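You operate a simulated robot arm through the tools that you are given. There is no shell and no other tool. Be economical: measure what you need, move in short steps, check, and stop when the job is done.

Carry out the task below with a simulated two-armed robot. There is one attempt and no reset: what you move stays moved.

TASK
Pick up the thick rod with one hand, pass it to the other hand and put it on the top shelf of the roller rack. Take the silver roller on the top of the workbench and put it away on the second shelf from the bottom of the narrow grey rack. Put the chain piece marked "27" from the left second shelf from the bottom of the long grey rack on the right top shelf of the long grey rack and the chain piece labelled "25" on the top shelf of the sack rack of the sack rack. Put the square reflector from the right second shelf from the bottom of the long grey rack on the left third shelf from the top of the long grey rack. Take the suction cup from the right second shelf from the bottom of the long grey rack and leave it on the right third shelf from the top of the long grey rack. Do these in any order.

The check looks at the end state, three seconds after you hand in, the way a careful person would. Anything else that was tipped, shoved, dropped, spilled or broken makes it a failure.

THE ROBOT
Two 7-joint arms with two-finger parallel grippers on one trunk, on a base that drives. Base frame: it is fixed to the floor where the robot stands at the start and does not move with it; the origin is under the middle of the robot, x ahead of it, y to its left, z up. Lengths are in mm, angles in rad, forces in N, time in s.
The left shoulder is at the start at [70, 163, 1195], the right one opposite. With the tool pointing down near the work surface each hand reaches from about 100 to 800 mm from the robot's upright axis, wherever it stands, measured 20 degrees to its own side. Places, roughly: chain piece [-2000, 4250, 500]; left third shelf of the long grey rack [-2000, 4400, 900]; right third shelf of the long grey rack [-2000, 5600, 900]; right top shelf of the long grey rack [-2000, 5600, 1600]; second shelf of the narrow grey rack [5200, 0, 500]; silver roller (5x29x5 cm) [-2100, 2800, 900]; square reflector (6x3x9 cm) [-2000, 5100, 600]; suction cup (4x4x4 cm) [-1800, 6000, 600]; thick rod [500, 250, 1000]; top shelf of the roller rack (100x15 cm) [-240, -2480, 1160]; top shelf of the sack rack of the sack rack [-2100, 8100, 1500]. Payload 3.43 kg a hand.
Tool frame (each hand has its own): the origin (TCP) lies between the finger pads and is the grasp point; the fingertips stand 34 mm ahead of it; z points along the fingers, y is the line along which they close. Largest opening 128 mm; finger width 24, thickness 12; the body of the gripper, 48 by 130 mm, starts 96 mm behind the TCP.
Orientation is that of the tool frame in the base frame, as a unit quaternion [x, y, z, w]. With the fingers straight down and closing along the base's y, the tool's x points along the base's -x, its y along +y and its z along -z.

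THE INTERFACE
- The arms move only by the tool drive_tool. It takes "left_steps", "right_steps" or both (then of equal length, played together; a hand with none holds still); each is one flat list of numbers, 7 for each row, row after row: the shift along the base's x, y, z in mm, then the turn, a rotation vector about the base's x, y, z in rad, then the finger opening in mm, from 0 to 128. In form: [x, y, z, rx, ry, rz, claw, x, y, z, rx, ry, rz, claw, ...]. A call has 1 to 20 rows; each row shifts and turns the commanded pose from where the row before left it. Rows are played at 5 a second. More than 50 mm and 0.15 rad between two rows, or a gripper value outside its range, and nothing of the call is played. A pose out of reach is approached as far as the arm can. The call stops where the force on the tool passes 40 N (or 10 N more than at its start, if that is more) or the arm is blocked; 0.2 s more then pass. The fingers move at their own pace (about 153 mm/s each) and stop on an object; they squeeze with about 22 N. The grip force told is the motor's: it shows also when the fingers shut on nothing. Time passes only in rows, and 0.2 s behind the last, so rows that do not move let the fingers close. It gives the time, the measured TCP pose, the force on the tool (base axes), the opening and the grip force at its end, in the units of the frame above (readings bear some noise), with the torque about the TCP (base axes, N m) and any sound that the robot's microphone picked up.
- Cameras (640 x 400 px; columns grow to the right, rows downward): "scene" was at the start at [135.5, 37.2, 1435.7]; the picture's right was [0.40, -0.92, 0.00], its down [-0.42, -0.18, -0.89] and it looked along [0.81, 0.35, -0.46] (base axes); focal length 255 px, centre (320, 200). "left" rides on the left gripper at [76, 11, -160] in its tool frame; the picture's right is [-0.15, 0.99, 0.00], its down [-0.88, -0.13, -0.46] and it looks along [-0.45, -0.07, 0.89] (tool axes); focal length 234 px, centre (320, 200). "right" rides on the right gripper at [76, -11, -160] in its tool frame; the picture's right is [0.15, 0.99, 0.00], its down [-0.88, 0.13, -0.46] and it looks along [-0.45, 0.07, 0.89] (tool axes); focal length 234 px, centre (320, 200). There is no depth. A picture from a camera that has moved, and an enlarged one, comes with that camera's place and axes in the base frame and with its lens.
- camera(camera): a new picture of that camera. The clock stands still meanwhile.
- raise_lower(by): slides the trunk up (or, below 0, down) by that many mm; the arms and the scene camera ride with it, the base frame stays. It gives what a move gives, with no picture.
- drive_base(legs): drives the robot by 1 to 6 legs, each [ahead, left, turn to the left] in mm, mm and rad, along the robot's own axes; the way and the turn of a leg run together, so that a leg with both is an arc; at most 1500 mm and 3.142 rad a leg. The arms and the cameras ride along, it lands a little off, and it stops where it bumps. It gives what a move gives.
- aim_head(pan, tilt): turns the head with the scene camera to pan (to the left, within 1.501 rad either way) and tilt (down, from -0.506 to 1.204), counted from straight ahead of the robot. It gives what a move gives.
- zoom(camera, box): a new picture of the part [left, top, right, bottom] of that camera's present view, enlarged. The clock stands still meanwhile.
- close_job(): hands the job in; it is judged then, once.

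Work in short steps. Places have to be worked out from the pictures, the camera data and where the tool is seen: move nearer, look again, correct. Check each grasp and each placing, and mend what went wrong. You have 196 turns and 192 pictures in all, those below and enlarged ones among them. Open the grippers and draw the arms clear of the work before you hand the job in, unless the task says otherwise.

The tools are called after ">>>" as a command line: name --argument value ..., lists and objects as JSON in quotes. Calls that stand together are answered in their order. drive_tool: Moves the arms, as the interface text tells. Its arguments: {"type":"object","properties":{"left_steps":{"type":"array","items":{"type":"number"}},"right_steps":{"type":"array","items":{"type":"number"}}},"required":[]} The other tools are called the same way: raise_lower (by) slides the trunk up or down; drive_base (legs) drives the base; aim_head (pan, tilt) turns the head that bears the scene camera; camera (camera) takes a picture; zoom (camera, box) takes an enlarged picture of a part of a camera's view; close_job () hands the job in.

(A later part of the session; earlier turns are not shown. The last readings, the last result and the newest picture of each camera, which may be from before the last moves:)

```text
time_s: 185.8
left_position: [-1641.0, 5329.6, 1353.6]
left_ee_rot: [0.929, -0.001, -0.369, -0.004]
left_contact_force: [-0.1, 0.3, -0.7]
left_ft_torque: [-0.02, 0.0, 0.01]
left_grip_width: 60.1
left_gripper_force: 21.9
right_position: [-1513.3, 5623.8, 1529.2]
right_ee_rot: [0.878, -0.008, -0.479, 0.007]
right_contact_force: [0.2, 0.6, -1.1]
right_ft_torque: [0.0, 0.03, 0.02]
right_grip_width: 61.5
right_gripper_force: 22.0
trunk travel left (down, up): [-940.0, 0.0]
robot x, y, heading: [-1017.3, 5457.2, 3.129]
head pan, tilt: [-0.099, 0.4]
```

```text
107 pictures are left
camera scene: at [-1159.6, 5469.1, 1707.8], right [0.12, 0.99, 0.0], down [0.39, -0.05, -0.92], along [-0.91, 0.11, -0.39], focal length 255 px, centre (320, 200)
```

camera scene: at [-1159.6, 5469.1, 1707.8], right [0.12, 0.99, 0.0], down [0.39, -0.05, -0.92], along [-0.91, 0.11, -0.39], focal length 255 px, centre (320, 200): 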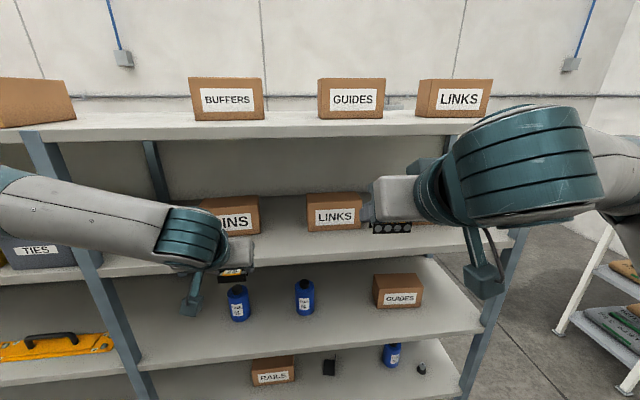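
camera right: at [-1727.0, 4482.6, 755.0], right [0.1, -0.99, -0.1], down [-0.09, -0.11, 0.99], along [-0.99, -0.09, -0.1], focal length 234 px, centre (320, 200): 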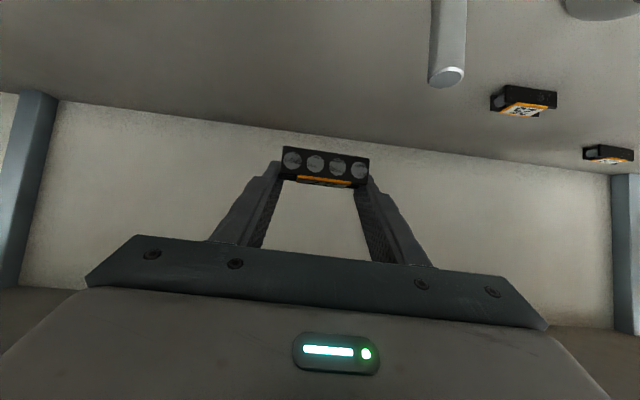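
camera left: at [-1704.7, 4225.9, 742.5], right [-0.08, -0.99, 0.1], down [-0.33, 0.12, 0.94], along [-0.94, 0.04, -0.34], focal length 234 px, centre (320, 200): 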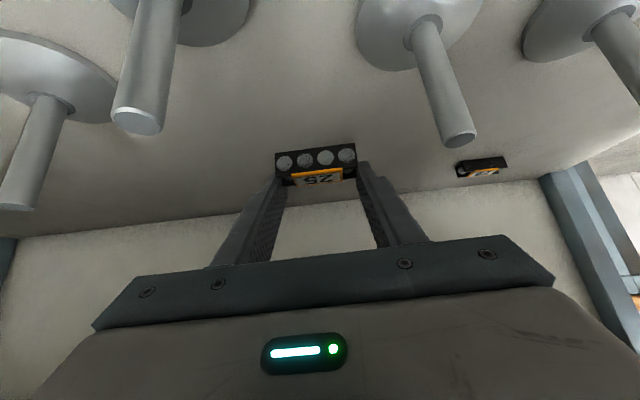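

Top-shelf surface is ≈1648, boxes' fronts at x≈-1811; there is a gap between BUFFERS and GUIDES (y≈5410–5545). I raise the right hand above the shelf level and shift the base so it lines up with y≈5478.

>>> drive_tool --right_steps '[-15, 0, 40, 0, 0, 0, 40, -15, 0, 40, 0, 0, 0, 40, -15, 0, 40, 0, 0, 0, 40, -15, 0, 40, 0, 0, 0, 40, 0, 0, 30, 0, 0, 0, 40]'

>>> drive_base --legs '[[0, 145, 0.02]]'

>>> camera --camera "scene"

>>> camera --camera "right"

```text
time_s: 187.0
left_position: [-1639.2, 5330.5, 1353.6]
left_ee_rot: [0.929, -0.001, -0.37, -0.003]
left_contact_force: [-0.3, 0.0, -1.4]
left_ft_torque: [0.0, 0.0, 0.02]
left_grip_width: 60.3
left_gripper_force: 21.9
right_position: [-1571.3, 5622.9, 1720.2]
right_ee_rot: [0.878, -0.007, -0.478, 0.008]
right_contact_force: [0.1, -0.4, -0.8]
right_ft_torque: [-0.01, 0.02, -0.01]
right_grip_width: 61.4
right_gripper_force: 22.2
trunk travel left (down, up): [-940.0, 0.0]
robot x, y, heading: [-1020.3, 5456.0, 3.124]
head pan, tilt: [-0.099, 0.4]
```

```text
time_s: 188.3
left_position: [-1637.9, 5171.1, 1354.0]
left_ee_rot: [0.929, 0.009, -0.371, 0.002]
left_contact_force: [-0.6, 0.5, -1.1]
left_ft_torque: [-0.05, 0.01, 0.02]
left_grip_width: 60.3
left_gripper_force: 22.2
right_position: [-1576.5, 5466.3, 1719.7]
right_ee_rot: [0.878, 0.002, -0.478, 0.015]
right_contact_force: [-0.9, 0.6, -1.8]
right_ft_torque: [-0.03, 0.0, 0.01]
right_grip_width: 61.5
right_gripper_force: 21.9
trunk travel left (down, up): [-940.0, 0.0]
robot x, y, heading: [-1018.6, 5308.3, -3.137]
head pan, tilt: [-0.099, 0.4]
```

```text
106 pictures are left
camera scene: at [-1160.7, 5321.7, 1707.9], right [0.1, 1.0, 0.0], down [0.39, -0.04, -0.92], along [-0.92, 0.09, -0.39], focal length 255 px, centre (320, 200)
```

scene: 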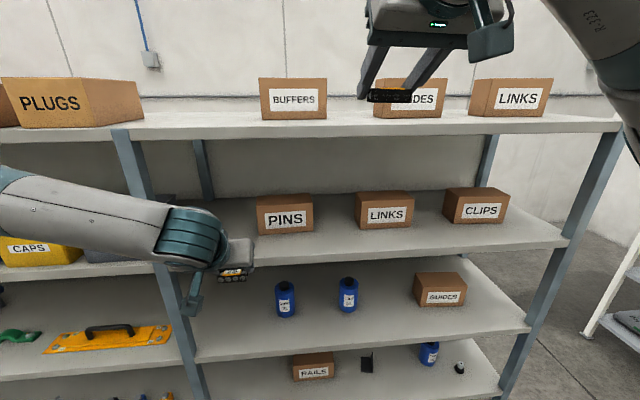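

```text
105 pictures are left
camera right: at [-1403.2, 5481.0, 1741.9], right [0.1, -0.99, -0.1], down [-0.09, -0.11, 0.99], along [-0.99, -0.09, -0.1], focal length 234 px, centre (320, 200)
```

right: 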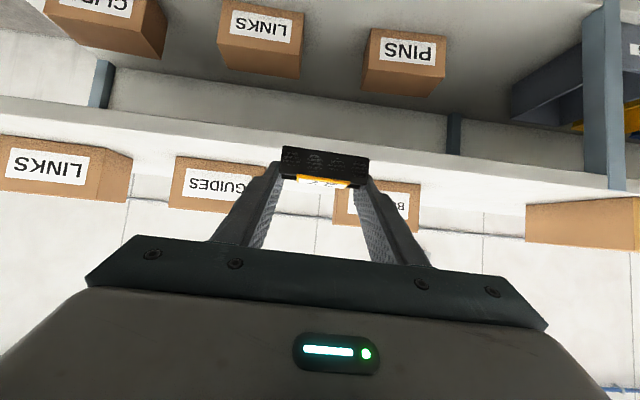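

The hand (y≈5466) lines up with the gap. I go 60 mm closer with the base, then extend the right hand over the shelf edge at TCP x≈-1748.

>>> drive_base --legs '[[60, 0, 0]]'

>>> drive_tool --right_steps '[-28, 0, 0, 0, 0, 0, 40, -28, 0, 0, 0, 0, 0, 40, -28, 0, 0, 0, 0, 0, 40, -28, 0, 0, 0, 0, 0, 40, 0, 0, 0, 0, 0, 0, 40]'

>>> zoom --camera "scene" --box '[260, 40, 500, 190]'

>>> camera --camera "right"

```text
time_s: 189.3
left_position: [-1682.1, 5165.8, 1359.6]
left_ee_rot: [0.927, 0.009, -0.374, 0.0]
left_contact_force: [0.7, 0.4, -0.5]
left_ft_torque: [-0.02, 0.07, -0.05]
left_grip_width: 60.3
left_gripper_force: 21.7
right_position: [-1616.9, 5460.0, 1724.9]
right_ee_rot: [0.875, 0.003, -0.483, 0.014]
right_contact_force: [0.9, 0.2, 0.0]
right_ft_torque: [0.05, 0.06, -0.03]
right_grip_width: 61.3
right_gripper_force: 22.0
trunk travel left (down, up): [-940.0, 0.0]
robot x, y, heading: [-1072.7, 5309.4, -3.138]
head pan, tilt: [-0.099, 0.4]
```

```text
time_s: 190.5
left_position: [-1694.4, 5166.4, 1352.5]
left_ee_rot: [0.929, 0.01, -0.37, 0.001]
left_contact_force: [1.0, 0.7, -1.2]
left_ft_torque: [-0.02, 0.0, 0.01]
left_grip_width: 60.3
left_gripper_force: 22.5
right_position: [-1746.7, 5462.9, 1720.6]
right_ee_rot: [0.878, 0.002, -0.479, 0.012]
right_contact_force: [0.8, -0.6, -0.7]
right_ft_torque: [-0.01, 0.01, 0.0]
right_grip_width: 61.5
right_gripper_force: 21.9
trunk travel left (down, up): [-940.0, 0.0]
robot x, y, heading: [-1075.9, 5310.9, -3.138]
head pan, tilt: [-0.099, 0.4]
```

```text
2.67 times, centred on (380, 115) of scene
camera zoom: at [-1217.1, 5317.1, 1707.9], right [0.09, 1.0, 0.0], down [0.39, -0.04, -0.92], along [-0.92, 0.09, -0.39], focal length 680 px, centre (160, 427)
```

zoom: 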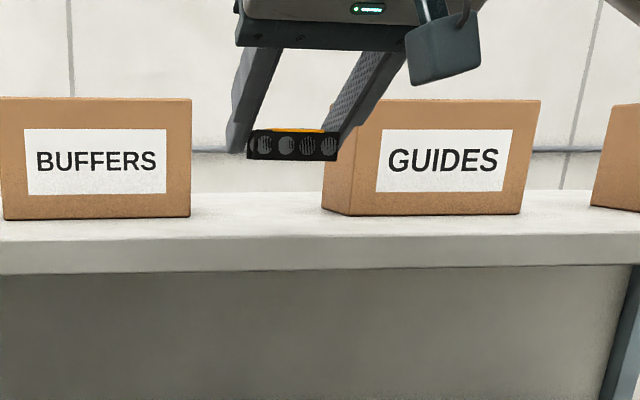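

```text
103 pictures are left
camera right: at [-1571.9, 5477.1, 1742.9], right [0.1, -0.99, -0.1], down [-0.09, -0.11, 0.99], along [-0.99, -0.09, -0.1], focal length 234 px, centre (320, 200)
```

right: 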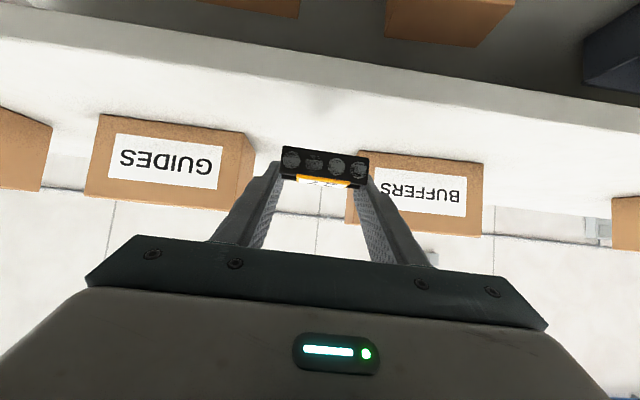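

The piece is in front of the boxes, in the gap. I lower in 4 mm rows.

>>> drive_tool --right_steps '[0, 2, -5, 0, 0, 0, 40, 0, 2, -5, 0, 0, 0, 40, 0, 0, -5, 0, 0, 0, 40, 0, 0, -5, 0, 0, 0, 40, 0, 0, -4, 0, 0, 0, 40, 0, 0, -4, 0, 0, 0, 40]'

>>> zoom --camera "scene" --box '[260, 40, 500, 190]'

```text
time_s: 191.9
left_position: [-1693.4, 5167.1, 1353.4]
left_ee_rot: [0.929, 0.01, -0.369, 0.001]
left_contact_force: [0.0, -0.3, -1.2]
left_ft_torque: [-0.03, -0.02, 0.0]
left_grip_width: 60.2
left_gripper_force: 21.6
right_position: [-1744.2, 5466.4, 1692.9]
right_ee_rot: [0.877, 0.002, -0.48, 0.012]
right_contact_force: [-0.9, -0.5, -0.3]
right_ft_torque: [-0.01, 0.03, -0.01]
right_grip_width: 61.3
right_gripper_force: 22.4
trunk travel left (down, up): [-940.0, 0.0]
robot x, y, heading: [-1076.3, 5301.2, -3.139]
head pan, tilt: [-0.099, 0.4]
```

```text
2.67 times, centred on (380, 115) of scene
camera zoom: at [-1216.9, 5317.2, 1708.0], right [0.09, 1.0, 0.0], down [0.39, -0.04, -0.92], along [-0.92, 0.09, -0.39], focal length 680 px, centre (160, 427)
```

zoom: 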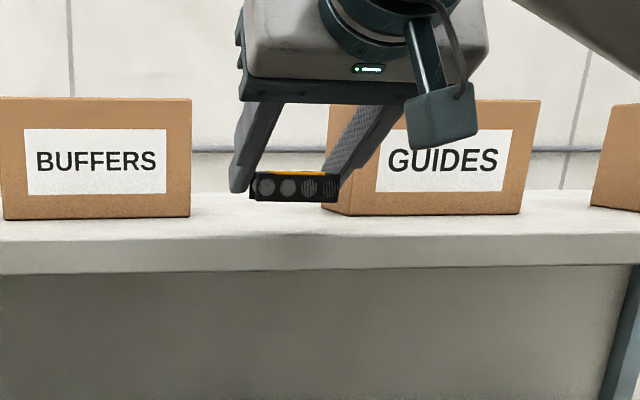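

About 20 mm still to go; I continue down.

>>> drive_tool --right_steps '[0, 0, -5, 0, 0, 0, 40, 0, 0, -5, 0, 0, 0, 40, 0, 0, -4, 0, 0, 0, 40, 0, 0, -3, 0, 0, 0, 40, 0, 0, -3, 0, 0, 0, 40]'

>>> zoom --camera "scene" --box '[260, 40, 500, 190]'

```text
time_s: 193.1
left_position: [-1694.9, 5166.2, 1353.3]
left_ee_rot: [0.929, 0.009, -0.37, 0.001]
left_contact_force: [-0.4, 0.2, -1.1]
left_ft_torque: [0.03, 0.01, 0.01]
left_grip_width: 60.2
left_gripper_force: 22.6
right_position: [-1746.6, 5464.8, 1672.7]
right_ee_rot: [0.878, 0.003, -0.479, 0.013]
right_contact_force: [0.0, -0.1, -1.6]
right_ft_torque: [0.0, -0.03, -0.01]
right_grip_width: 61.1
right_gripper_force: 21.9
trunk travel left (down, up): [-940.0, 0.0]
robot x, y, heading: [-1073.4, 5306.5, -3.132]
head pan, tilt: [-0.099, 0.4]
```

```text
2.67 times, centred on (380, 115) of scene
camera zoom: at [-1217.6, 5317.2, 1707.9], right [0.09, 1.0, 0.0], down [0.39, -0.04, -0.92], along [-0.92, 0.09, -0.39], focal length 680 px, centre (160, 427)
```

zoom: 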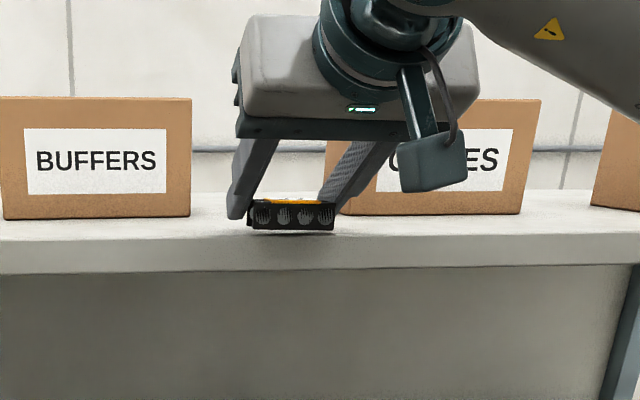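

Nearly touching. I move 10 mm further in and lower the last millimetres to contact.

>>> drive_tool --right_steps '[-10, -3, 0, 0, 0, 0, 40, 0, 0, -2, 0, 0, 0, 40, 0, 0, -2, 0, 0, 0, 40, 0, 0, -2, 0, 0, 0, 40, 0, 0, 0, 0, 0, 0, 40]'

>>> zoom --camera "scene" --box '[260, 40, 500, 190]'

```text
time_s: 194.3
left_position: [-1694.2, 5166.1, 1353.7]
left_ee_rot: [0.929, 0.01, -0.37, 0.001]
left_contact_force: [-0.9, 0.0, -0.8]
left_ft_torque: [-0.03, 0.01, 0.01]
left_grip_width: 60.3
left_gripper_force: 21.9
right_position: [-1754.6, 5461.6, 1670.1]
right_ee_rot: [0.877, 0.003, -0.481, 0.014]
right_contact_force: [-4.6, 1.2, 16.8]
right_ft_torque: [0.53, 0.04, 0.19]
right_grip_width: 61.4
right_gripper_force: 22.2
trunk travel left (down, up): [-940.0, 0.0]
robot x, y, heading: [-1073.2, 5308.2, -3.139]
head pan, tilt: [-0.099, 0.4]
```

```text
2.67 times, centred on (380, 115) of scene
camera zoom: at [-1216.5, 5316.3, 1708.2], right [0.09, 1.0, 0.0], down [0.39, -0.04, -0.92], along [-0.92, 0.09, -0.39], focal length 680 px, centre (160, 427)
```

zoom: 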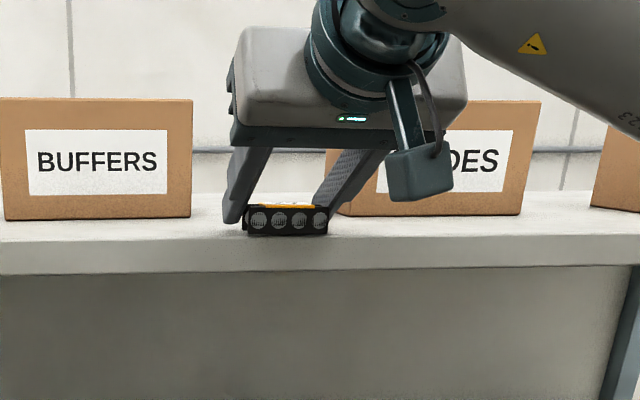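

Contact: shelf top ≈1630, but the piece sits right at the front edge. I lift 8 mm, move 60 mm deeper and lower again.

>>> drive_tool --right_steps '[0, 0, 8, 0, 0, 0, 40, -20, 5, 2, 0, 0, 0, 40, -20, 5, 0, 0, 0, 0, 40, -20, 5, 0, 0, 0, 0, 40, 0, 0, 0, 0, 0, 0, 40, 0, 0, -4, 0, 0, 0, 40, 0, 0, -3, 0, 0, 0, 40, 0, 0, -2, 0, 0, 0, 40, 0, 0, 0, 0, 0, 0, 40]'

>>> zoom --camera "scene" --box '[260, 40, 500, 190]'

```text
time_s: 196.3
left_position: [-1694.2, 5165.7, 1353.7]
left_ee_rot: [0.929, 0.01, -0.37, 0.001]
left_contact_force: [-0.3, 0.3, -0.7]
left_ft_torque: [-0.02, -0.01, 0.01]
left_grip_width: 60.4
left_gripper_force: 21.9
right_position: [-1815.1, 5477.7, 1670.5]
right_ee_rot: [0.877, 0.003, -0.48, 0.014]
right_contact_force: [-5.6, 0.2, 15.4]
right_ft_torque: [0.56, -0.01, 0.16]
right_grip_width: 61.3
right_gripper_force: 21.3
trunk travel left (down, up): [-940.0, 0.0]
robot x, y, heading: [-1074.6, 5306.0, -3.135]
head pan, tilt: [-0.099, 0.4]
```

```text
2.67 times, centred on (380, 115) of scene
camera zoom: at [-1216.8, 5316.5, 1708.2], right [0.09, 1.0, 0.0], down [0.39, -0.04, -0.92], along [-0.92, 0.09, -0.39], focal length 680 px, centre (160, 427)
```

zoom: 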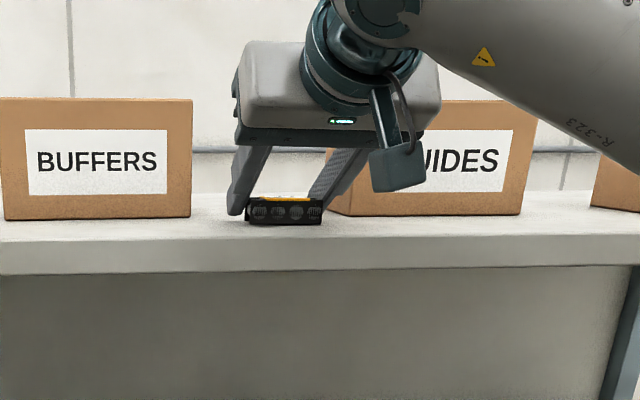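

It sits well inside now. I open slightly, withdraw straight back along the tool axis.

>>> drive_tool --right_steps '[0, 0, 2, 0, 0, 0, 66, 0, 0, 0, 0, 0, 0, 76, 0, 0, 0, 0, 0, 0, 80, 10, 0, 6, 0, 0, 0, 80, 20, 0, 13, 0, 0, 0, 80, 30, 0, 20, 0, 0, 0, 80, 40, 0, 25, 0, 0, 0, 80]'

>>> zoom --camera "scene" --box '[260, 40, 500, 190]'

```text
time_s: 197.9
left_position: [-1692.7, 5166.0, 1353.8]
left_ee_rot: [0.929, 0.009, -0.37, 0.002]
left_contact_force: [-0.2, 0.0, -1.1]
left_ft_torque: [-0.04, 0.0, 0.02]
left_grip_width: 60.3
left_gripper_force: 21.4
right_position: [-1709.9, 5482.0, 1733.9]
right_ee_rot: [0.878, 0.003, -0.478, 0.013]
right_contact_force: [-0.1, 0.4, 1.0]
right_ft_torque: [0.0, -0.01, -0.01]
right_grip_width: 80.1
right_gripper_force: 0.0
trunk travel left (down, up): [-940.0, 0.0]
robot x, y, heading: [-1075.2, 5309.0, -3.14]
head pan, tilt: [-0.099, 0.4]
```

```text
2.67 times, centred on (380, 115) of scene
camera zoom: at [-1214.7, 5317.7, 1708.1], right [0.09, 1.0, 0.0], down [0.39, -0.04, -0.92], along [-0.92, 0.09, -0.39], focal length 680 px, centre (160, 427)
```

zoom: 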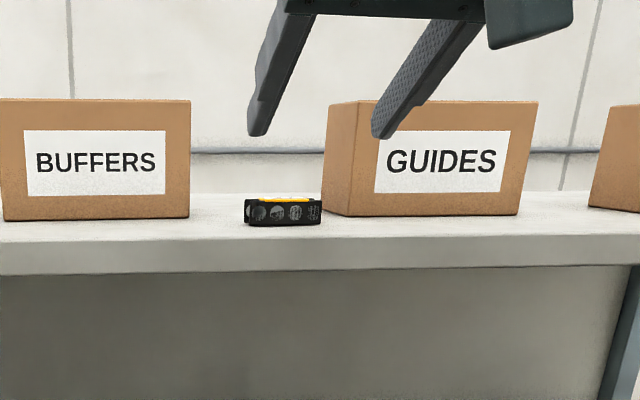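

"27" is on the right top shelf. Next I take "25" to the sack rack: I back off and drive along +y.

>>> drive_base --legs '[[-200, 0, 0], [0, -1500, 0]]'

>>> aim_head --pan -0.5 --tilt 0.35

>>> camera --camera "scene"

```text
time_s: 206.3
left_position: [-1504.3, 6624.2, 1354.5]
left_ee_rot: [0.929, 0.01, -0.37, 0.0]
left_contact_force: [-0.3, -0.4, -0.7]
left_ft_torque: [0.03, -0.01, -0.02]
left_grip_width: 60.3
left_gripper_force: 22.5
right_position: [-1523.4, 6937.2, 1732.9]
right_ee_rot: [0.878, 0.003, -0.479, 0.013]
right_contact_force: [-0.1, -0.1, 0.6]
right_ft_torque: [-0.01, 0.01, -0.04]
right_grip_width: 80.2
right_gripper_force: 0.0
trunk travel left (down, up): [-940.0, 0.0]
robot x, y, heading: [-883.0, 6764.7, -3.134]
head pan, tilt: [-0.099, 0.4]
```

```text
time_s: 207.2
left_position: [-1504.1, 6624.7, 1353.8]
left_ee_rot: [0.929, 0.008, -0.369, 0.0]
left_contact_force: [0.3, -0.2, -1.6]
left_ft_torque: [0.01, -0.02, 0.02]
left_grip_width: 60.4
left_gripper_force: 21.9
right_position: [-1522.9, 6939.3, 1732.7]
right_ee_rot: [0.878, 0.002, -0.478, 0.013]
right_contact_force: [0.4, -0.7, -0.1]
right_ft_torque: [0.0, 0.0, -0.01]
right_grip_width: 80.0
right_gripper_force: 0.0
trunk travel left (down, up): [-940.0, 0.0]
robot x, y, heading: [-888.2, 6765.2, -3.136]
head pan, tilt: [-0.499, 0.351]
```

```text
97 pictures are left
camera scene: at [-1016.6, 6810.7, 1712.4], right [0.47, 0.88, 0.0], down [0.3, -0.16, -0.94], along [-0.83, 0.44, -0.34], focal length 255 px, centre (320, 200)
```

scene: 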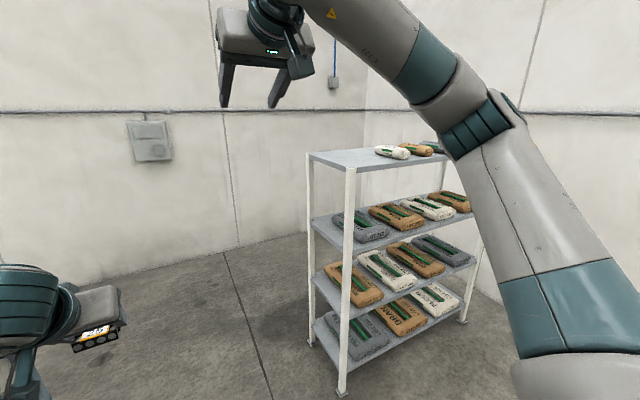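

The sack rack's top shelf is at z≈1458, front edge x≈-1935, left edge y≈7450, free until y≈7900. I raise the left hand, restore its grasp pitch, and drive to place at y≈7650.

>>> drive_tool --left_steps '[0, 0, 38, 0, 0.02, 0, 40, 0, 0, 38, 0, 0.02, 0, 40, 0, 0, 38, 0, 0.02, 0, 40, 0, 0, 38, 0, 0.02, 0, 40, 0, 0, 38, 0, 0.02, 0, 40]'

>>> drive_base --legs '[[0, -1020, 0], [300, 0, 0]]'

>>> aim_head --pan 0.2 --tilt 0.4

>>> camera --camera "scene"

```text
time_s: 208.4
left_position: [-1504.0, 6620.4, 1542.9]
left_ee_rot: [0.909, 0.008, -0.417, 0.0]
left_contact_force: [0.1, 0.1, -1.6]
left_ft_torque: [-0.03, 0.03, 0.01]
left_grip_width: 60.3
left_gripper_force: 22.0
right_position: [-1520.9, 6938.5, 1733.2]
right_ee_rot: [0.877, 0.003, -0.479, 0.014]
right_contact_force: [-0.3, 0.1, 0.2]
right_ft_torque: [0.0, 0.04, 0.0]
right_grip_width: 80.3
right_gripper_force: 0.0
trunk travel left (down, up): [-940.0, 0.0]
robot x, y, heading: [-884.1, 6766.6, -3.136]
head pan, tilt: [-0.499, 0.351]
```

```text
time_s: 211.9
left_position: [-1508.0, 7270.9, 1541.2]
left_ee_rot: [0.91, 0.012, -0.415, 0.002]
left_contact_force: [-0.2, 0.5, -1.3]
left_ft_torque: [-0.02, 0.03, 0.06]
left_grip_width: 60.3
left_gripper_force: 21.8
right_position: [-1528.8, 7588.8, 1732.1]
right_ee_rot: [0.878, 0.005, -0.479, 0.015]
right_contact_force: [0.1, 0.0, -0.1]
right_ft_torque: [-0.03, -0.02, 0.06]
right_grip_width: 80.1
right_gripper_force: 0.2
trunk travel left (down, up): [-940.0, 0.0]
robot x, y, heading: [-888.5, 7416.5, -3.131]
head pan, tilt: [-0.499, 0.351]
stopped in leg 1: the robot was blocked; the commanded pose is now the measured one
```

```text
time_s: 213.0
left_position: [-1509.6, 7269.2, 1541.4]
left_ee_rot: [0.91, 0.014, -0.415, 0.002]
left_contact_force: [0.5, 0.3, -0.7]
left_ft_torque: [0.0, 0.01, -0.01]
left_grip_width: 60.4
left_gripper_force: 22.3
right_position: [-1530.1, 7586.2, 1733.1]
right_ee_rot: [0.878, 0.006, -0.479, 0.014]
right_contact_force: [-0.2, -0.1, 0.5]
right_ft_torque: [0.0, -0.02, -0.04]
right_grip_width: 80.0
right_gripper_force: 0.2
trunk travel left (down, up): [-940.0, 0.0]
robot x, y, heading: [-889.5, 7420.3, -3.128]
head pan, tilt: [0.201, 0.4]
```

```text
96 pictures are left
camera scene: at [-1030.1, 7398.9, 1707.9], right [-0.21, 0.98, 0.0], down [0.38, 0.08, -0.92], along [-0.9, -0.19, -0.39], focal length 255 px, centre (320, 200)
```

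scene: 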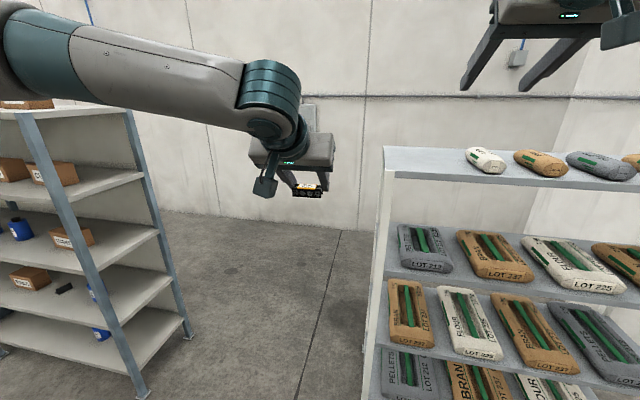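

Something on the right side blocked the base; I look there.

>>> aim_head --pan -1.45 --tilt 0.7

>>> camera --camera "scene"

```text
time_s: 214.7
left_position: [-1509.1, 7270.4, 1541.2]
left_ee_rot: [0.91, 0.012, -0.415, 0.001]
left_contact_force: [-0.9, -0.1, -1.9]
left_ft_torque: [0.0, -0.01, 0.01]
left_grip_width: 60.2
left_gripper_force: 22.3
right_position: [-1529.5, 7588.8, 1733.8]
right_ee_rot: [0.878, 0.006, -0.479, 0.015]
right_contact_force: [0.7, 0.0, -0.2]
right_ft_torque: [0.0, 0.03, -0.03]
right_grip_width: 80.0
right_gripper_force: 0.1
trunk travel left (down, up): [-940.0, 0.0]
robot x, y, heading: [-892.6, 7419.5, -3.127]
head pan, tilt: [-1.45, 0.7]
```

```text
95 pictures are left
camera scene: at [-950.6, 7504.2, 1681.1], right [0.99, 0.13, 0.0], down [0.09, -0.64, -0.76], along [-0.1, 0.76, -0.64], focal length 255 px, centre (320, 200)
```

scene: 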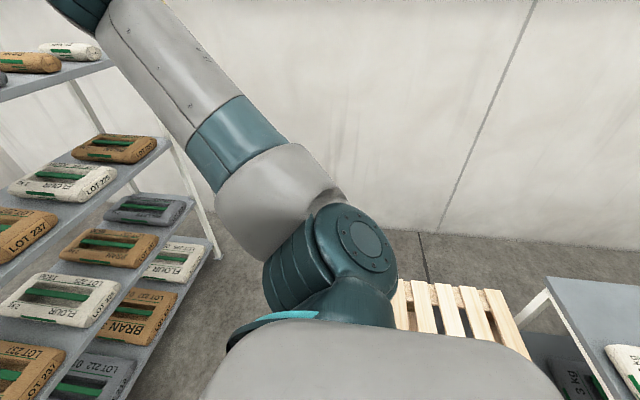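

A pallet stands to the right-rear. I move back left a little, forward (toward -x) past its corner, then right again.

>>> drive_base --legs '[[0, 30, 0], [310, 0, 0], [0, -400, 0]]'

>>> aim_head --pan 0.1 --tilt 0.4

>>> camera --camera "scene"

```text
time_s: 218.7
left_position: [-1836.6, 7512.7, 1543.0]
left_ee_rot: [0.908, -0.021, -0.418, -0.017]
left_contact_force: [1.0, -1.4, -0.6]
left_ft_torque: [0.02, 0.02, -0.06]
left_grip_width: 60.7
left_gripper_force: 22.5
right_position: [-1828.9, 7830.9, 1736.3]
right_ee_rot: [0.877, -0.027, -0.48, -0.006]
right_contact_force: [1.0, 0.0, -0.3]
right_ft_torque: [0.05, 0.04, -0.09]
right_grip_width: 80.2
right_gripper_force: 0.1
trunk travel left (down, up): [-940.0, 0.0]
robot x, y, heading: [-1211.5, 7622.1, 3.072]
head pan, tilt: [-1.45, 0.7]
stopped in leg 3: the robot was blocked; the commanded pose is now the measured one
```

```text
time_s: 220.3
left_position: [-1843.4, 7523.7, 1540.5]
left_ee_rot: [0.909, -0.024, -0.415, -0.014]
left_contact_force: [0.1, -1.0, -1.2]
left_ft_torque: [0.01, -0.01, 0.01]
left_grip_width: 60.3
left_gripper_force: 21.7
right_position: [-1837.1, 7841.7, 1732.1]
right_ee_rot: [0.877, -0.03, -0.479, -0.004]
right_contact_force: [0.7, -0.8, -0.6]
right_ft_torque: [0.0, 0.0, 0.03]
right_grip_width: 80.1
right_gripper_force: 0.0
trunk travel left (down, up): [-940.0, 0.0]
robot x, y, heading: [-1208.2, 7619.9, 3.071]
head pan, tilt: [0.099, 0.4]
```

```text
94 pictures are left
camera scene: at [-1355.6, 7624.7, 1707.8], right [-0.03, 1.0, 0.0], down [0.39, 0.01, -0.92], along [-0.92, -0.03, -0.39], focal length 255 px, centre (320, 200)
```

scene: 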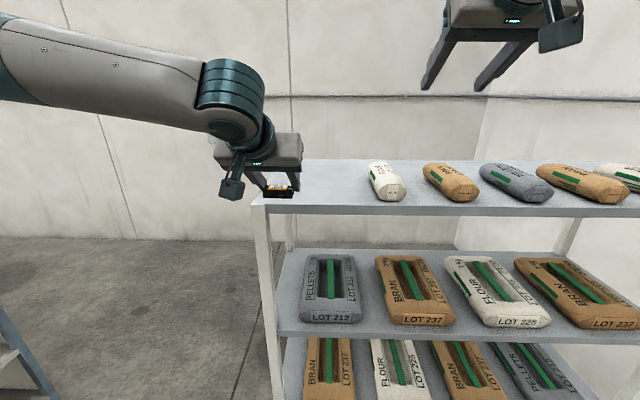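

The pallet corner stopped it again, but the left hand is now at y≈7524, already beside the shelf's free left part (7450–7740). I move straight ahead 145 mm so the piece is over the shelf.

>>> drive_base --legs '[[0, 8, 0], [145, 0, 0]]'

>>> zoom --camera "scene" --box '[180, 100, 420, 250]'

>>> camera --camera "left"

```text
time_s: 222.0
left_position: [-1979.2, 7524.3, 1543.2]
left_ee_rot: [0.908, -0.023, -0.417, -0.014]
left_contact_force: [0.5, 0.3, -1.1]
left_ft_torque: [0.0, 0.0, 0.0]
left_grip_width: 60.1
left_gripper_force: 22.3
right_position: [-1972.4, 7840.2, 1735.8]
right_ee_rot: [0.876, -0.029, -0.481, -0.004]
right_contact_force: [-0.2, 0.3, 1.6]
right_ft_torque: [0.04, 0.0, 0.02]
right_grip_width: 80.1
right_gripper_force: 0.0
trunk travel left (down, up): [-940.0, 0.0]
robot x, y, heading: [-1352.2, 7622.5, 3.077]
head pan, tilt: [0.099, 0.4]
```

```text
2.67 times, centred on (300, 175) of scene
camera zoom: at [-1491.0, 7624.4, 1708.4], right [-0.03, 1.0, 0.0], down [0.39, 0.01, -0.92], along [-0.92, -0.03, -0.39], focal length 680 px, centre (373, 267)
```

zoom: 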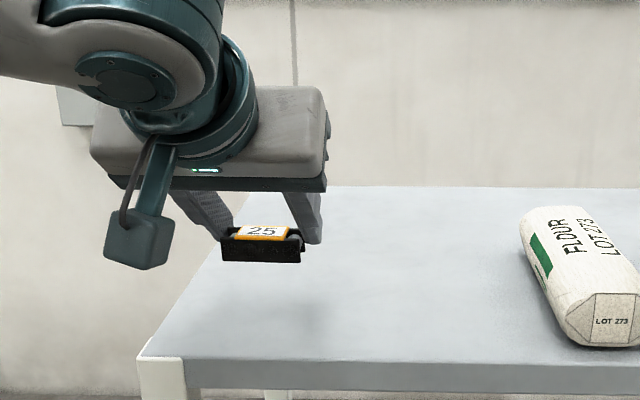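

```text
92 pictures are left
camera left: at [-1809.0, 7503.4, 1589.4], right [-0.15, -0.98, 0.1], down [-0.22, 0.14, 0.97], along [-0.96, 0.12, -0.24], focal length 234 px, centre (320, 200)
```

left: 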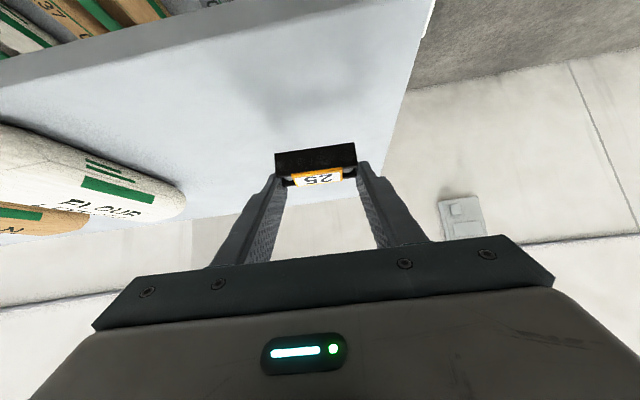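

The piece is over the shelf with margin to its left edge. I lower stepwise.

>>> drive_tool --left_steps '[0, 0, -8, 0, 0, 0, 40, 0, 0, -8, 0, 0, 0, 40, 0, 0, -8, 0, 0, 0, 40, 0, 0, -5, 0, 0, 0, 40, 0, 0, -4, 0, 0, 0, 40, 0, 0, -3, 0, 0, 0, 40, 0, 0, 0, 0, 0, 0, 40]'

>>> zoom --camera "scene" --box '[180, 100, 420, 250]'

```text
time_s: 223.6
left_position: [-1985.5, 7522.9, 1505.0]
left_ee_rot: [0.909, -0.023, -0.416, -0.015]
left_contact_force: [-0.2, -0.5, -1.5]
left_ft_torque: [0.02, -0.02, 0.02]
left_grip_width: 60.6
left_gripper_force: 22.3
right_position: [-1978.6, 7839.3, 1732.6]
right_ee_rot: [0.877, -0.029, -0.479, -0.004]
right_contact_force: [-0.5, -0.9, -0.2]
right_ft_torque: [0.0, 0.0, 0.0]
right_grip_width: 80.0
right_gripper_force: 0.0
trunk travel left (down, up): [-940.0, 0.0]
robot x, y, heading: [-1351.4, 7619.3, 3.072]
head pan, tilt: [0.099, 0.4]
```

```text
2.67 times, centred on (300, 175) of scene
camera zoom: at [-1497.0, 7624.4, 1707.8], right [-0.03, 1.0, 0.0], down [0.39, 0.01, -0.92], along [-0.92, -0.03, -0.39], focal length 680 px, centre (373, 267)
```

zoom: 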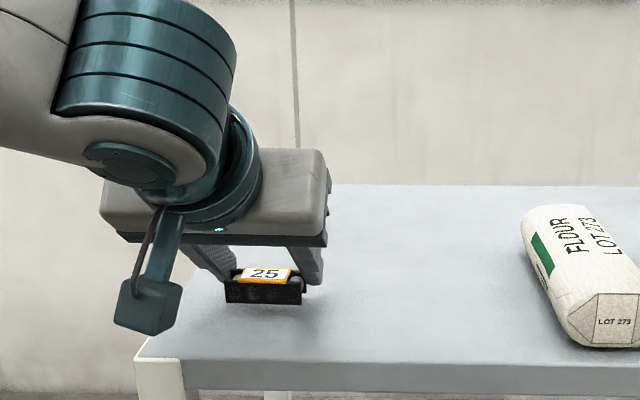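

Still ≈10 mm above by its shadow; I continue in 3 mm rows.

>>> drive_tool --left_steps '[0, 0, -3, 0, 0, 0, 40, 0, 0, -3, 0, 0, 0, 40, 0, 0, -3, 0, 0, 0, 40, 0, 0, 0, 0, 0, 0, 40]'

>>> zoom --camera "scene" --box '[220, 170, 340, 245]'

```text
time_s: 224.6
left_position: [-1984.2, 7523.0, 1495.2]
left_ee_rot: [0.909, -0.023, -0.416, -0.015]
left_contact_force: [0.1, 0.1, -0.6]
left_ft_torque: [-0.02, 0.0, -0.02]
left_grip_width: 60.3
left_gripper_force: 21.9
right_position: [-1975.8, 7840.6, 1734.4]
right_ee_rot: [0.877, -0.028, -0.48, -0.003]
right_contact_force: [0.6, -0.6, -0.3]
right_ft_torque: [0.02, -0.01, -0.03]
right_grip_width: 80.0
right_gripper_force: 0.1
trunk travel left (down, up): [-940.0, 0.0]
robot x, y, heading: [-1351.3, 7623.4, 3.073]
head pan, tilt: [0.099, 0.4]
```

```text
5.33 times, centred on (280, 208) of scene
camera zoom: at [-1495.4, 7624.4, 1708.0], right [-0.03, 1.0, 0.0], down [0.39, 0.01, -0.92], along [-0.92, -0.03, -0.39], focal length 1361 px, centre (533, 160)
```

zoom: 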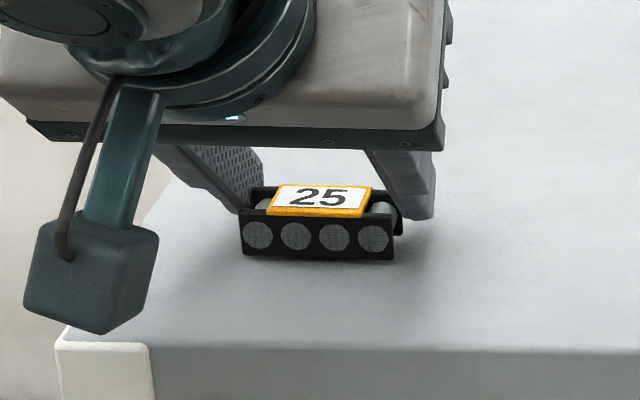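

Very close now; two more short rows down to contact.

>>> drive_tool --left_steps '[0, 0, -3, 0, 0, 0, 40, 0, 0, -2, 0, 0, 0, 40, 0, 0, -2, 0, 0, 0, 40, 0, 0, 0, 0, 0, 0, 40]'

>>> zoom --camera "scene" --box '[220, 170, 340, 245]'

```text
time_s: 225.6
left_position: [-1983.4, 7524.3, 1492.0]
left_ee_rot: [0.908, -0.023, -0.418, -0.015]
left_contact_force: [-4.7, -0.7, 22.8]
left_ft_torque: [-0.41, 0.23, -0.09]
left_grip_width: 60.1
left_gripper_force: 22.1
right_position: [-1975.9, 7841.5, 1734.2]
right_ee_rot: [0.877, -0.029, -0.48, -0.004]
right_contact_force: [-0.1, 0.1, 1.0]
right_ft_torque: [-0.02, 0.02, 0.04]
right_grip_width: 80.1
right_gripper_force: 0.2
trunk travel left (down, up): [-940.0, 0.0]
robot x, y, heading: [-1354.1, 7628.1, 3.075]
head pan, tilt: [0.099, 0.4]
```

```text
5.33 times, centred on (280, 208) of scene
camera zoom: at [-1494.1, 7624.5, 1708.3], right [-0.03, 1.0, 0.0], down [0.39, 0.01, -0.92], along [-0.92, -0.03, -0.39], focal length 1361 px, centre (533, 160)
```

zoom: 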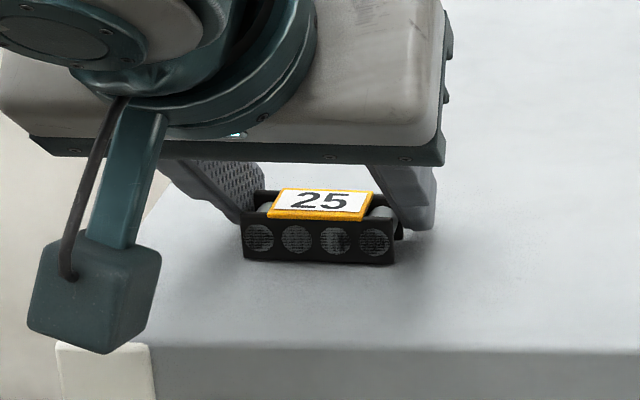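

Contact (23 N). I open and raise the hand straight up.

>>> drive_tool --left_steps '[0, 0, 2, 0, 0, 0, 66, 0, 0, 0, 0, 0, 0, 76, 0, 0, 0, 0, 0, 0, 84, 4, 0, 10, 0, 0, 0, 84, 8, 0, 20, 0, 0, 0, 84, 10, 0, 30, 0, 0, 0, 84, 10, 0, 35, 0, 0, 0, 84]'

>>> camera --camera "scene"

```text
time_s: 227.2
left_position: [-1952.1, 7525.2, 1583.9]
left_ee_rot: [0.909, -0.023, -0.417, -0.014]
left_contact_force: [0.6, -0.3, -0.2]
left_ft_torque: [-0.02, 0.03, 0.01]
left_grip_width: 84.0
left_gripper_force: 0.0
right_position: [-1975.7, 7839.2, 1733.6]
right_ee_rot: [0.877, -0.028, -0.48, -0.003]
right_contact_force: [-0.5, 0.2, -0.6]
right_ft_torque: [0.02, -0.02, 0.03]
right_grip_width: 80.2
right_gripper_force: 0.0
trunk travel left (down, up): [-940.0, 0.0]
robot x, y, heading: [-1355.4, 7622.4, 3.073]
head pan, tilt: [0.099, 0.4]
```

```text
88 pictures are left
camera scene: at [-1494.7, 7624.2, 1708.0], right [-0.03, 1.0, 0.0], down [0.39, 0.01, -0.92], along [-0.92, -0.03, -0.39], focal length 255 px, centre (320, 200)
```

scene: 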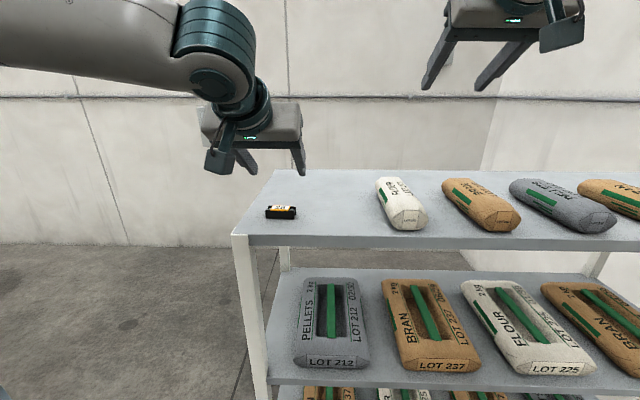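

"25" rests on the sack rack's top shelf. I slide left away from it, back off, return toward the long rack for the suction cup, and meanwhile fold the left hand down.

>>> drive_base --legs '[[0, 350, 0.07], [-350, 0, 0]]'

>>> drive_tool --left_steps '[30, -8, -10, 0, -0.143, 0, 84, 30, -8, -10, 0, -0.143, 0, 84, 30, -8, -10, 0, -0.143, 0, 84, 30, -8, -10, 0, -0.143, 0, 84, 30, -8, -10, 0, -0.143, 0, 84, 30, -8, -10, 0, -0.143, 0, 84, 0, 0, -20, 0, 0, 0, 84]' --right_steps '[0, 0, -28, 0, 0, 0, 80, 0, 0, -28, 0, 0, 0, 80, 0, 0, -28, 0, 0, 0, 80, 0, 0, -28, 0, 0, 0, 80, 0, 0, -28, 0, 0, 0, 80, 0, 0, -28, 0, 0, 0, 80, 0, 0, -25, 0, 0, 0, 80]'

>>> drive_base --legs '[[0, 1400, 0]]'

>>> raise_lower --by -370

>>> raise_lower --by -370

>>> aim_head --pan -0.15 --tilt 0.4

>>> camera --camera "scene"

```text
time_s: 231.3
left_position: [-1615.1, 7140.3, 1584.4]
left_ee_rot: [0.91, 0.005, -0.414, -0.001]
left_contact_force: [-0.4, -0.3, 0.5]
left_ft_torque: [0.01, 0.02, -0.01]
left_grip_width: 84.0
left_gripper_force: 0.1
right_position: [-1658.8, 7451.5, 1731.0]
right_ee_rot: [0.879, -0.002, -0.478, 0.011]
right_contact_force: [-0.4, 0.0, 0.4]
right_ft_torque: [-0.01, 0.01, 0.04]
right_grip_width: 79.7
right_gripper_force: 0.0
trunk travel left (down, up): [-940.0, 0.0]
robot x, y, heading: [-1020.6, 7276.9, 3.133]
head pan, tilt: [0.099, 0.4]
```

```text
time_s: 232.9
left_position: [-1431.5, 7092.4, 1503.8]
left_ee_rot: [1.0, 0.005, 0.001, 0.001]
left_contact_force: [-0.6, 0.7, -0.1]
left_ft_torque: [0.02, -0.03, -0.03]
left_grip_width: 84.1
left_gripper_force: 0.1
right_position: [-1656.0, 7454.0, 1539.1]
right_ee_rot: [0.878, -0.002, -0.479, 0.01]
right_contact_force: [0.7, -0.4, 0.5]
right_ft_torque: [0.01, 0.03, -0.01]
right_grip_width: 79.9
right_gripper_force: 0.0
trunk travel left (down, up): [-940.0, 0.0]
robot x, y, heading: [-1013.8, 7272.0, 3.138]
head pan, tilt: [0.099, 0.4]
```

```text
time_s: 239.8
left_position: [-1432.7, 5713.4, 1504.3]
left_ee_rot: [1.0, 0.009, -0.001, 0.001]
left_contact_force: [-1.1, 0.8, 0.4]
left_ft_torque: [0.0, 0.0, -0.01]
left_grip_width: 84.1
left_gripper_force: 0.1
right_position: [-1659.5, 6076.0, 1539.6]
right_ee_rot: [0.878, 0.002, -0.478, 0.013]
right_contact_force: [0.2, -0.1, 0.0]
right_ft_torque: [-0.03, -0.02, 0.0]
right_grip_width: 80.0
right_gripper_force: 0.0
trunk travel left (down, up): [-940.0, 0.0]
robot x, y, heading: [-1016.5, 5900.7, -3.142]
head pan, tilt: [0.099, 0.4]
```

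```text
time_s: 243.4
left_position: [-1431.1, 5713.9, 1134.4]
left_ee_rot: [1.0, 0.009, 0.001, 0.001]
left_contact_force: [-0.1, -0.3, -1.4]
left_ft_torque: [0.01, 0.01, -0.02]
left_grip_width: 84.0
left_gripper_force: 0.1
right_position: [-1658.9, 6075.0, 1169.6]
right_ee_rot: [0.878, 0.002, -0.478, 0.013]
right_contact_force: [0.5, 0.1, 0.8]
right_ft_torque: [-0.02, -0.03, -0.01]
right_grip_width: 79.9
right_gripper_force: 0.2
trunk travel left (down, up): [-570.0, 370.0]
robot x, y, heading: [-1019.9, 5897.5, -3.141]
head pan, tilt: [0.099, 0.4]
```

```text
time_s: 246.9
left_position: [-1433.2, 5714.0, 765.7]
left_ee_rot: [1.0, 0.008, 0.0, 0.002]
left_contact_force: [0.2, 0.0, -0.4]
left_ft_torque: [-0.01, 0.0, -0.03]
left_grip_width: 83.9
left_gripper_force: 0.0
right_position: [-1660.2, 6075.8, 800.6]
right_ee_rot: [0.877, 0.001, -0.48, 0.012]
right_contact_force: [1.4, -0.1, 0.4]
right_ft_torque: [0.0, 0.01, 0.0]
right_grip_width: 79.7
right_gripper_force: 0.0
trunk travel left (down, up): [-200.0, 740.0]
robot x, y, heading: [-1020.2, 5898.0, -3.147]
head pan, tilt: [0.099, 0.4]
```

```text
time_s: 247.7
left_position: [-1432.6, 5714.0, 765.7]
left_ee_rot: [1.0, 0.009, 0.0, 0.001]
left_contact_force: [-0.3, -0.2, -0.3]
left_ft_torque: [0.01, -0.03, 0.03]
left_grip_width: 84.3
left_gripper_force: 0.1
right_position: [-1659.7, 6076.2, 799.6]
right_ee_rot: [0.878, 0.002, -0.479, 0.013]
right_contact_force: [0.0, -0.3, -1.4]
right_ft_torque: [-0.02, 0.0, 0.02]
right_grip_width: 80.1
right_gripper_force: 0.1
trunk travel left (down, up): [-200.0, 740.0]
robot x, y, heading: [-1016.6, 5892.9, -3.144]
head pan, tilt: [-0.15, 0.4]
```

```text
87 pictures are left
camera scene: at [-1161.9, 5913.8, 967.9], right [0.15, 0.99, 0.0], down [0.39, -0.06, -0.92], along [-0.91, 0.14, -0.39], focal length 255 px, centre (320, 200)
```

scene: 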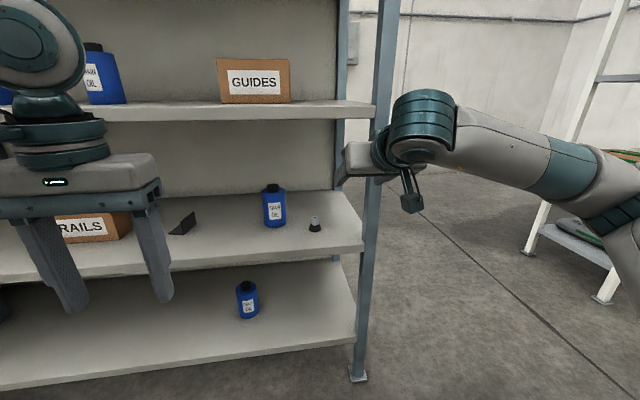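

The suction cup is at ≈[-1860, 6005]; right upright at y≈6144. I line up the right hand (base 71 mm left, 110 mm ahead) and look with its camera.

>>> drive_base --legs '[[0, 71, 0], [110, 0, 0]]'

>>> camera --camera "right"

```text
time_s: 249.6
left_position: [-1546.1, 5643.4, 763.8]
left_ee_rot: [1.0, 0.008, 0.0, 0.0]
left_contact_force: [0.3, -0.7, -0.2]
left_ft_torque: [0.0, -0.01, -0.03]
left_grip_width: 83.9
left_gripper_force: 0.1
right_position: [-1772.7, 6006.5, 798.6]
right_ee_rot: [0.878, 0.0, -0.479, 0.012]
right_contact_force: [0.0, -0.6, 0.8]
right_ft_torque: [-0.01, 0.02, -0.01]
right_grip_width: 80.0
right_gripper_force: 0.1
trunk travel left (down, up): [-200.0, 740.0]
robot x, y, heading: [-1133.9, 5827.3, 3.143]
head pan, tilt: [-0.15, 0.4]
```

```text
86 pictures are left
camera right: at [-1597.9, 6020.1, 821.0], right [0.09, -0.99, -0.1], down [-0.09, -0.11, 0.99], along [-0.99, -0.08, -0.1], focal length 234 px, centre (320, 200)
```

right: 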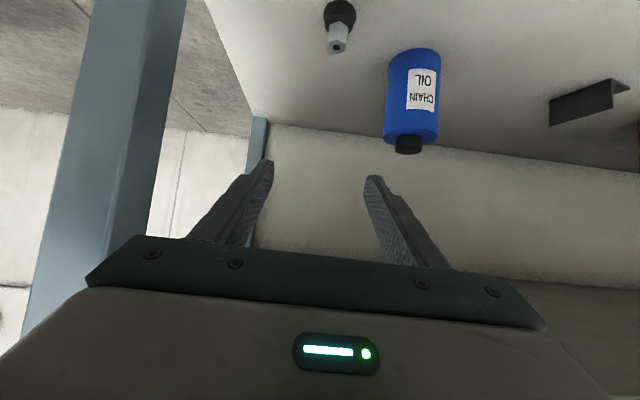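

The cup is at ≈[-1842, 5999]. I descend in front of it, then move forward so it is between the fingertips.

>>> drive_tool --right_steps '[0, -2, -44, 0, 0, 0, 80, 0, -2, -44, 0, 0, 0, 80, 0, -2, -44, 0, 0, 0, 80, 0, -1, -44, 0, 0, 0, 80, -17, 0, -3, 0, 0, 0, 80]'

>>> camera --camera "right"

```text
time_s: 250.8
left_position: [-1544.8, 5644.0, 765.4]
left_ee_rot: [1.0, 0.008, 0.001, 0.001]
left_contact_force: [-0.7, -0.6, 0.3]
left_ft_torque: [0.02, -0.06, -0.01]
left_grip_width: 84.1
left_gripper_force: 0.1
right_position: [-1791.0, 5996.2, 618.9]
right_ee_rot: [0.878, 0.001, -0.478, 0.012]
right_contact_force: [-0.6, -0.8, 0.9]
right_ft_torque: [0.02, -0.03, 0.01]
right_grip_width: 79.8
right_gripper_force: 0.1
trunk travel left (down, up): [-200.0, 740.0]
robot x, y, heading: [-1137.5, 5832.0, 3.139]
head pan, tilt: [-0.15, 0.4]
```

```text
85 pictures are left
camera right: at [-1615.5, 6010.0, 641.5], right [0.09, -0.99, -0.1], down [-0.09, -0.11, 0.99], along [-0.99, -0.08, -0.1], focal length 234 px, centre (320, 200)
```

right: 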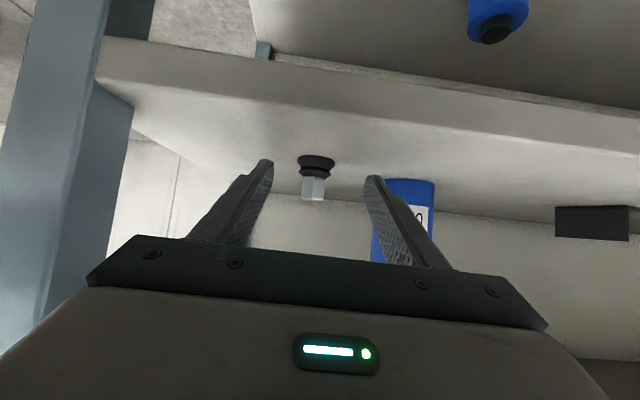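

Well aligned (cup y≈6001). I advance 34 mm and close.

>>> drive_tool --right_steps '[-17, 3, -2, 0, 0, 0, 80, -17, 2, -2, 0, 0, 0, 80, 0, 0, 0, 0, 0, 0, 50, 0, 0, 0, 0, 0, 0, 10, 0, 0, 0, 0, 0, 0, 10, 0, 0, 0, 0, 0, 0, 10]'

>>> camera --camera "right"

```text
time_s: 252.2
left_position: [-1544.7, 5643.1, 764.6]
left_ee_rot: [1.0, 0.008, 0.001, 0.0]
left_contact_force: [0.6, 0.2, -0.2]
left_ft_torque: [0.0, 0.04, -0.01]
left_grip_width: 84.0
left_gripper_force: 0.1
right_position: [-1823.2, 6002.9, 617.1]
right_ee_rot: [0.878, 0.001, -0.479, 0.012]
right_contact_force: [-1.5, -0.4, 2.0]
right_ft_torque: [0.03, 0.05, 0.03]
right_grip_width: 29.7
right_gripper_force: 21.9
trunk travel left (down, up): [-200.0, 740.0]
robot x, y, heading: [-1132.6, 5828.4, 3.141]
head pan, tilt: [-0.15, 0.4]
```

```text
84 pictures are left
camera right: at [-1649.1, 6017.1, 638.7], right [0.09, -0.99, -0.1], down [-0.09, -0.11, 0.99], along [-0.99, -0.08, -0.1], focal length 234 px, centre (320, 200)
```

right: 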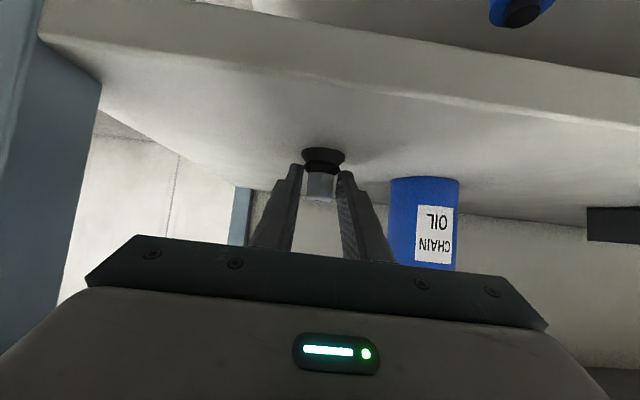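

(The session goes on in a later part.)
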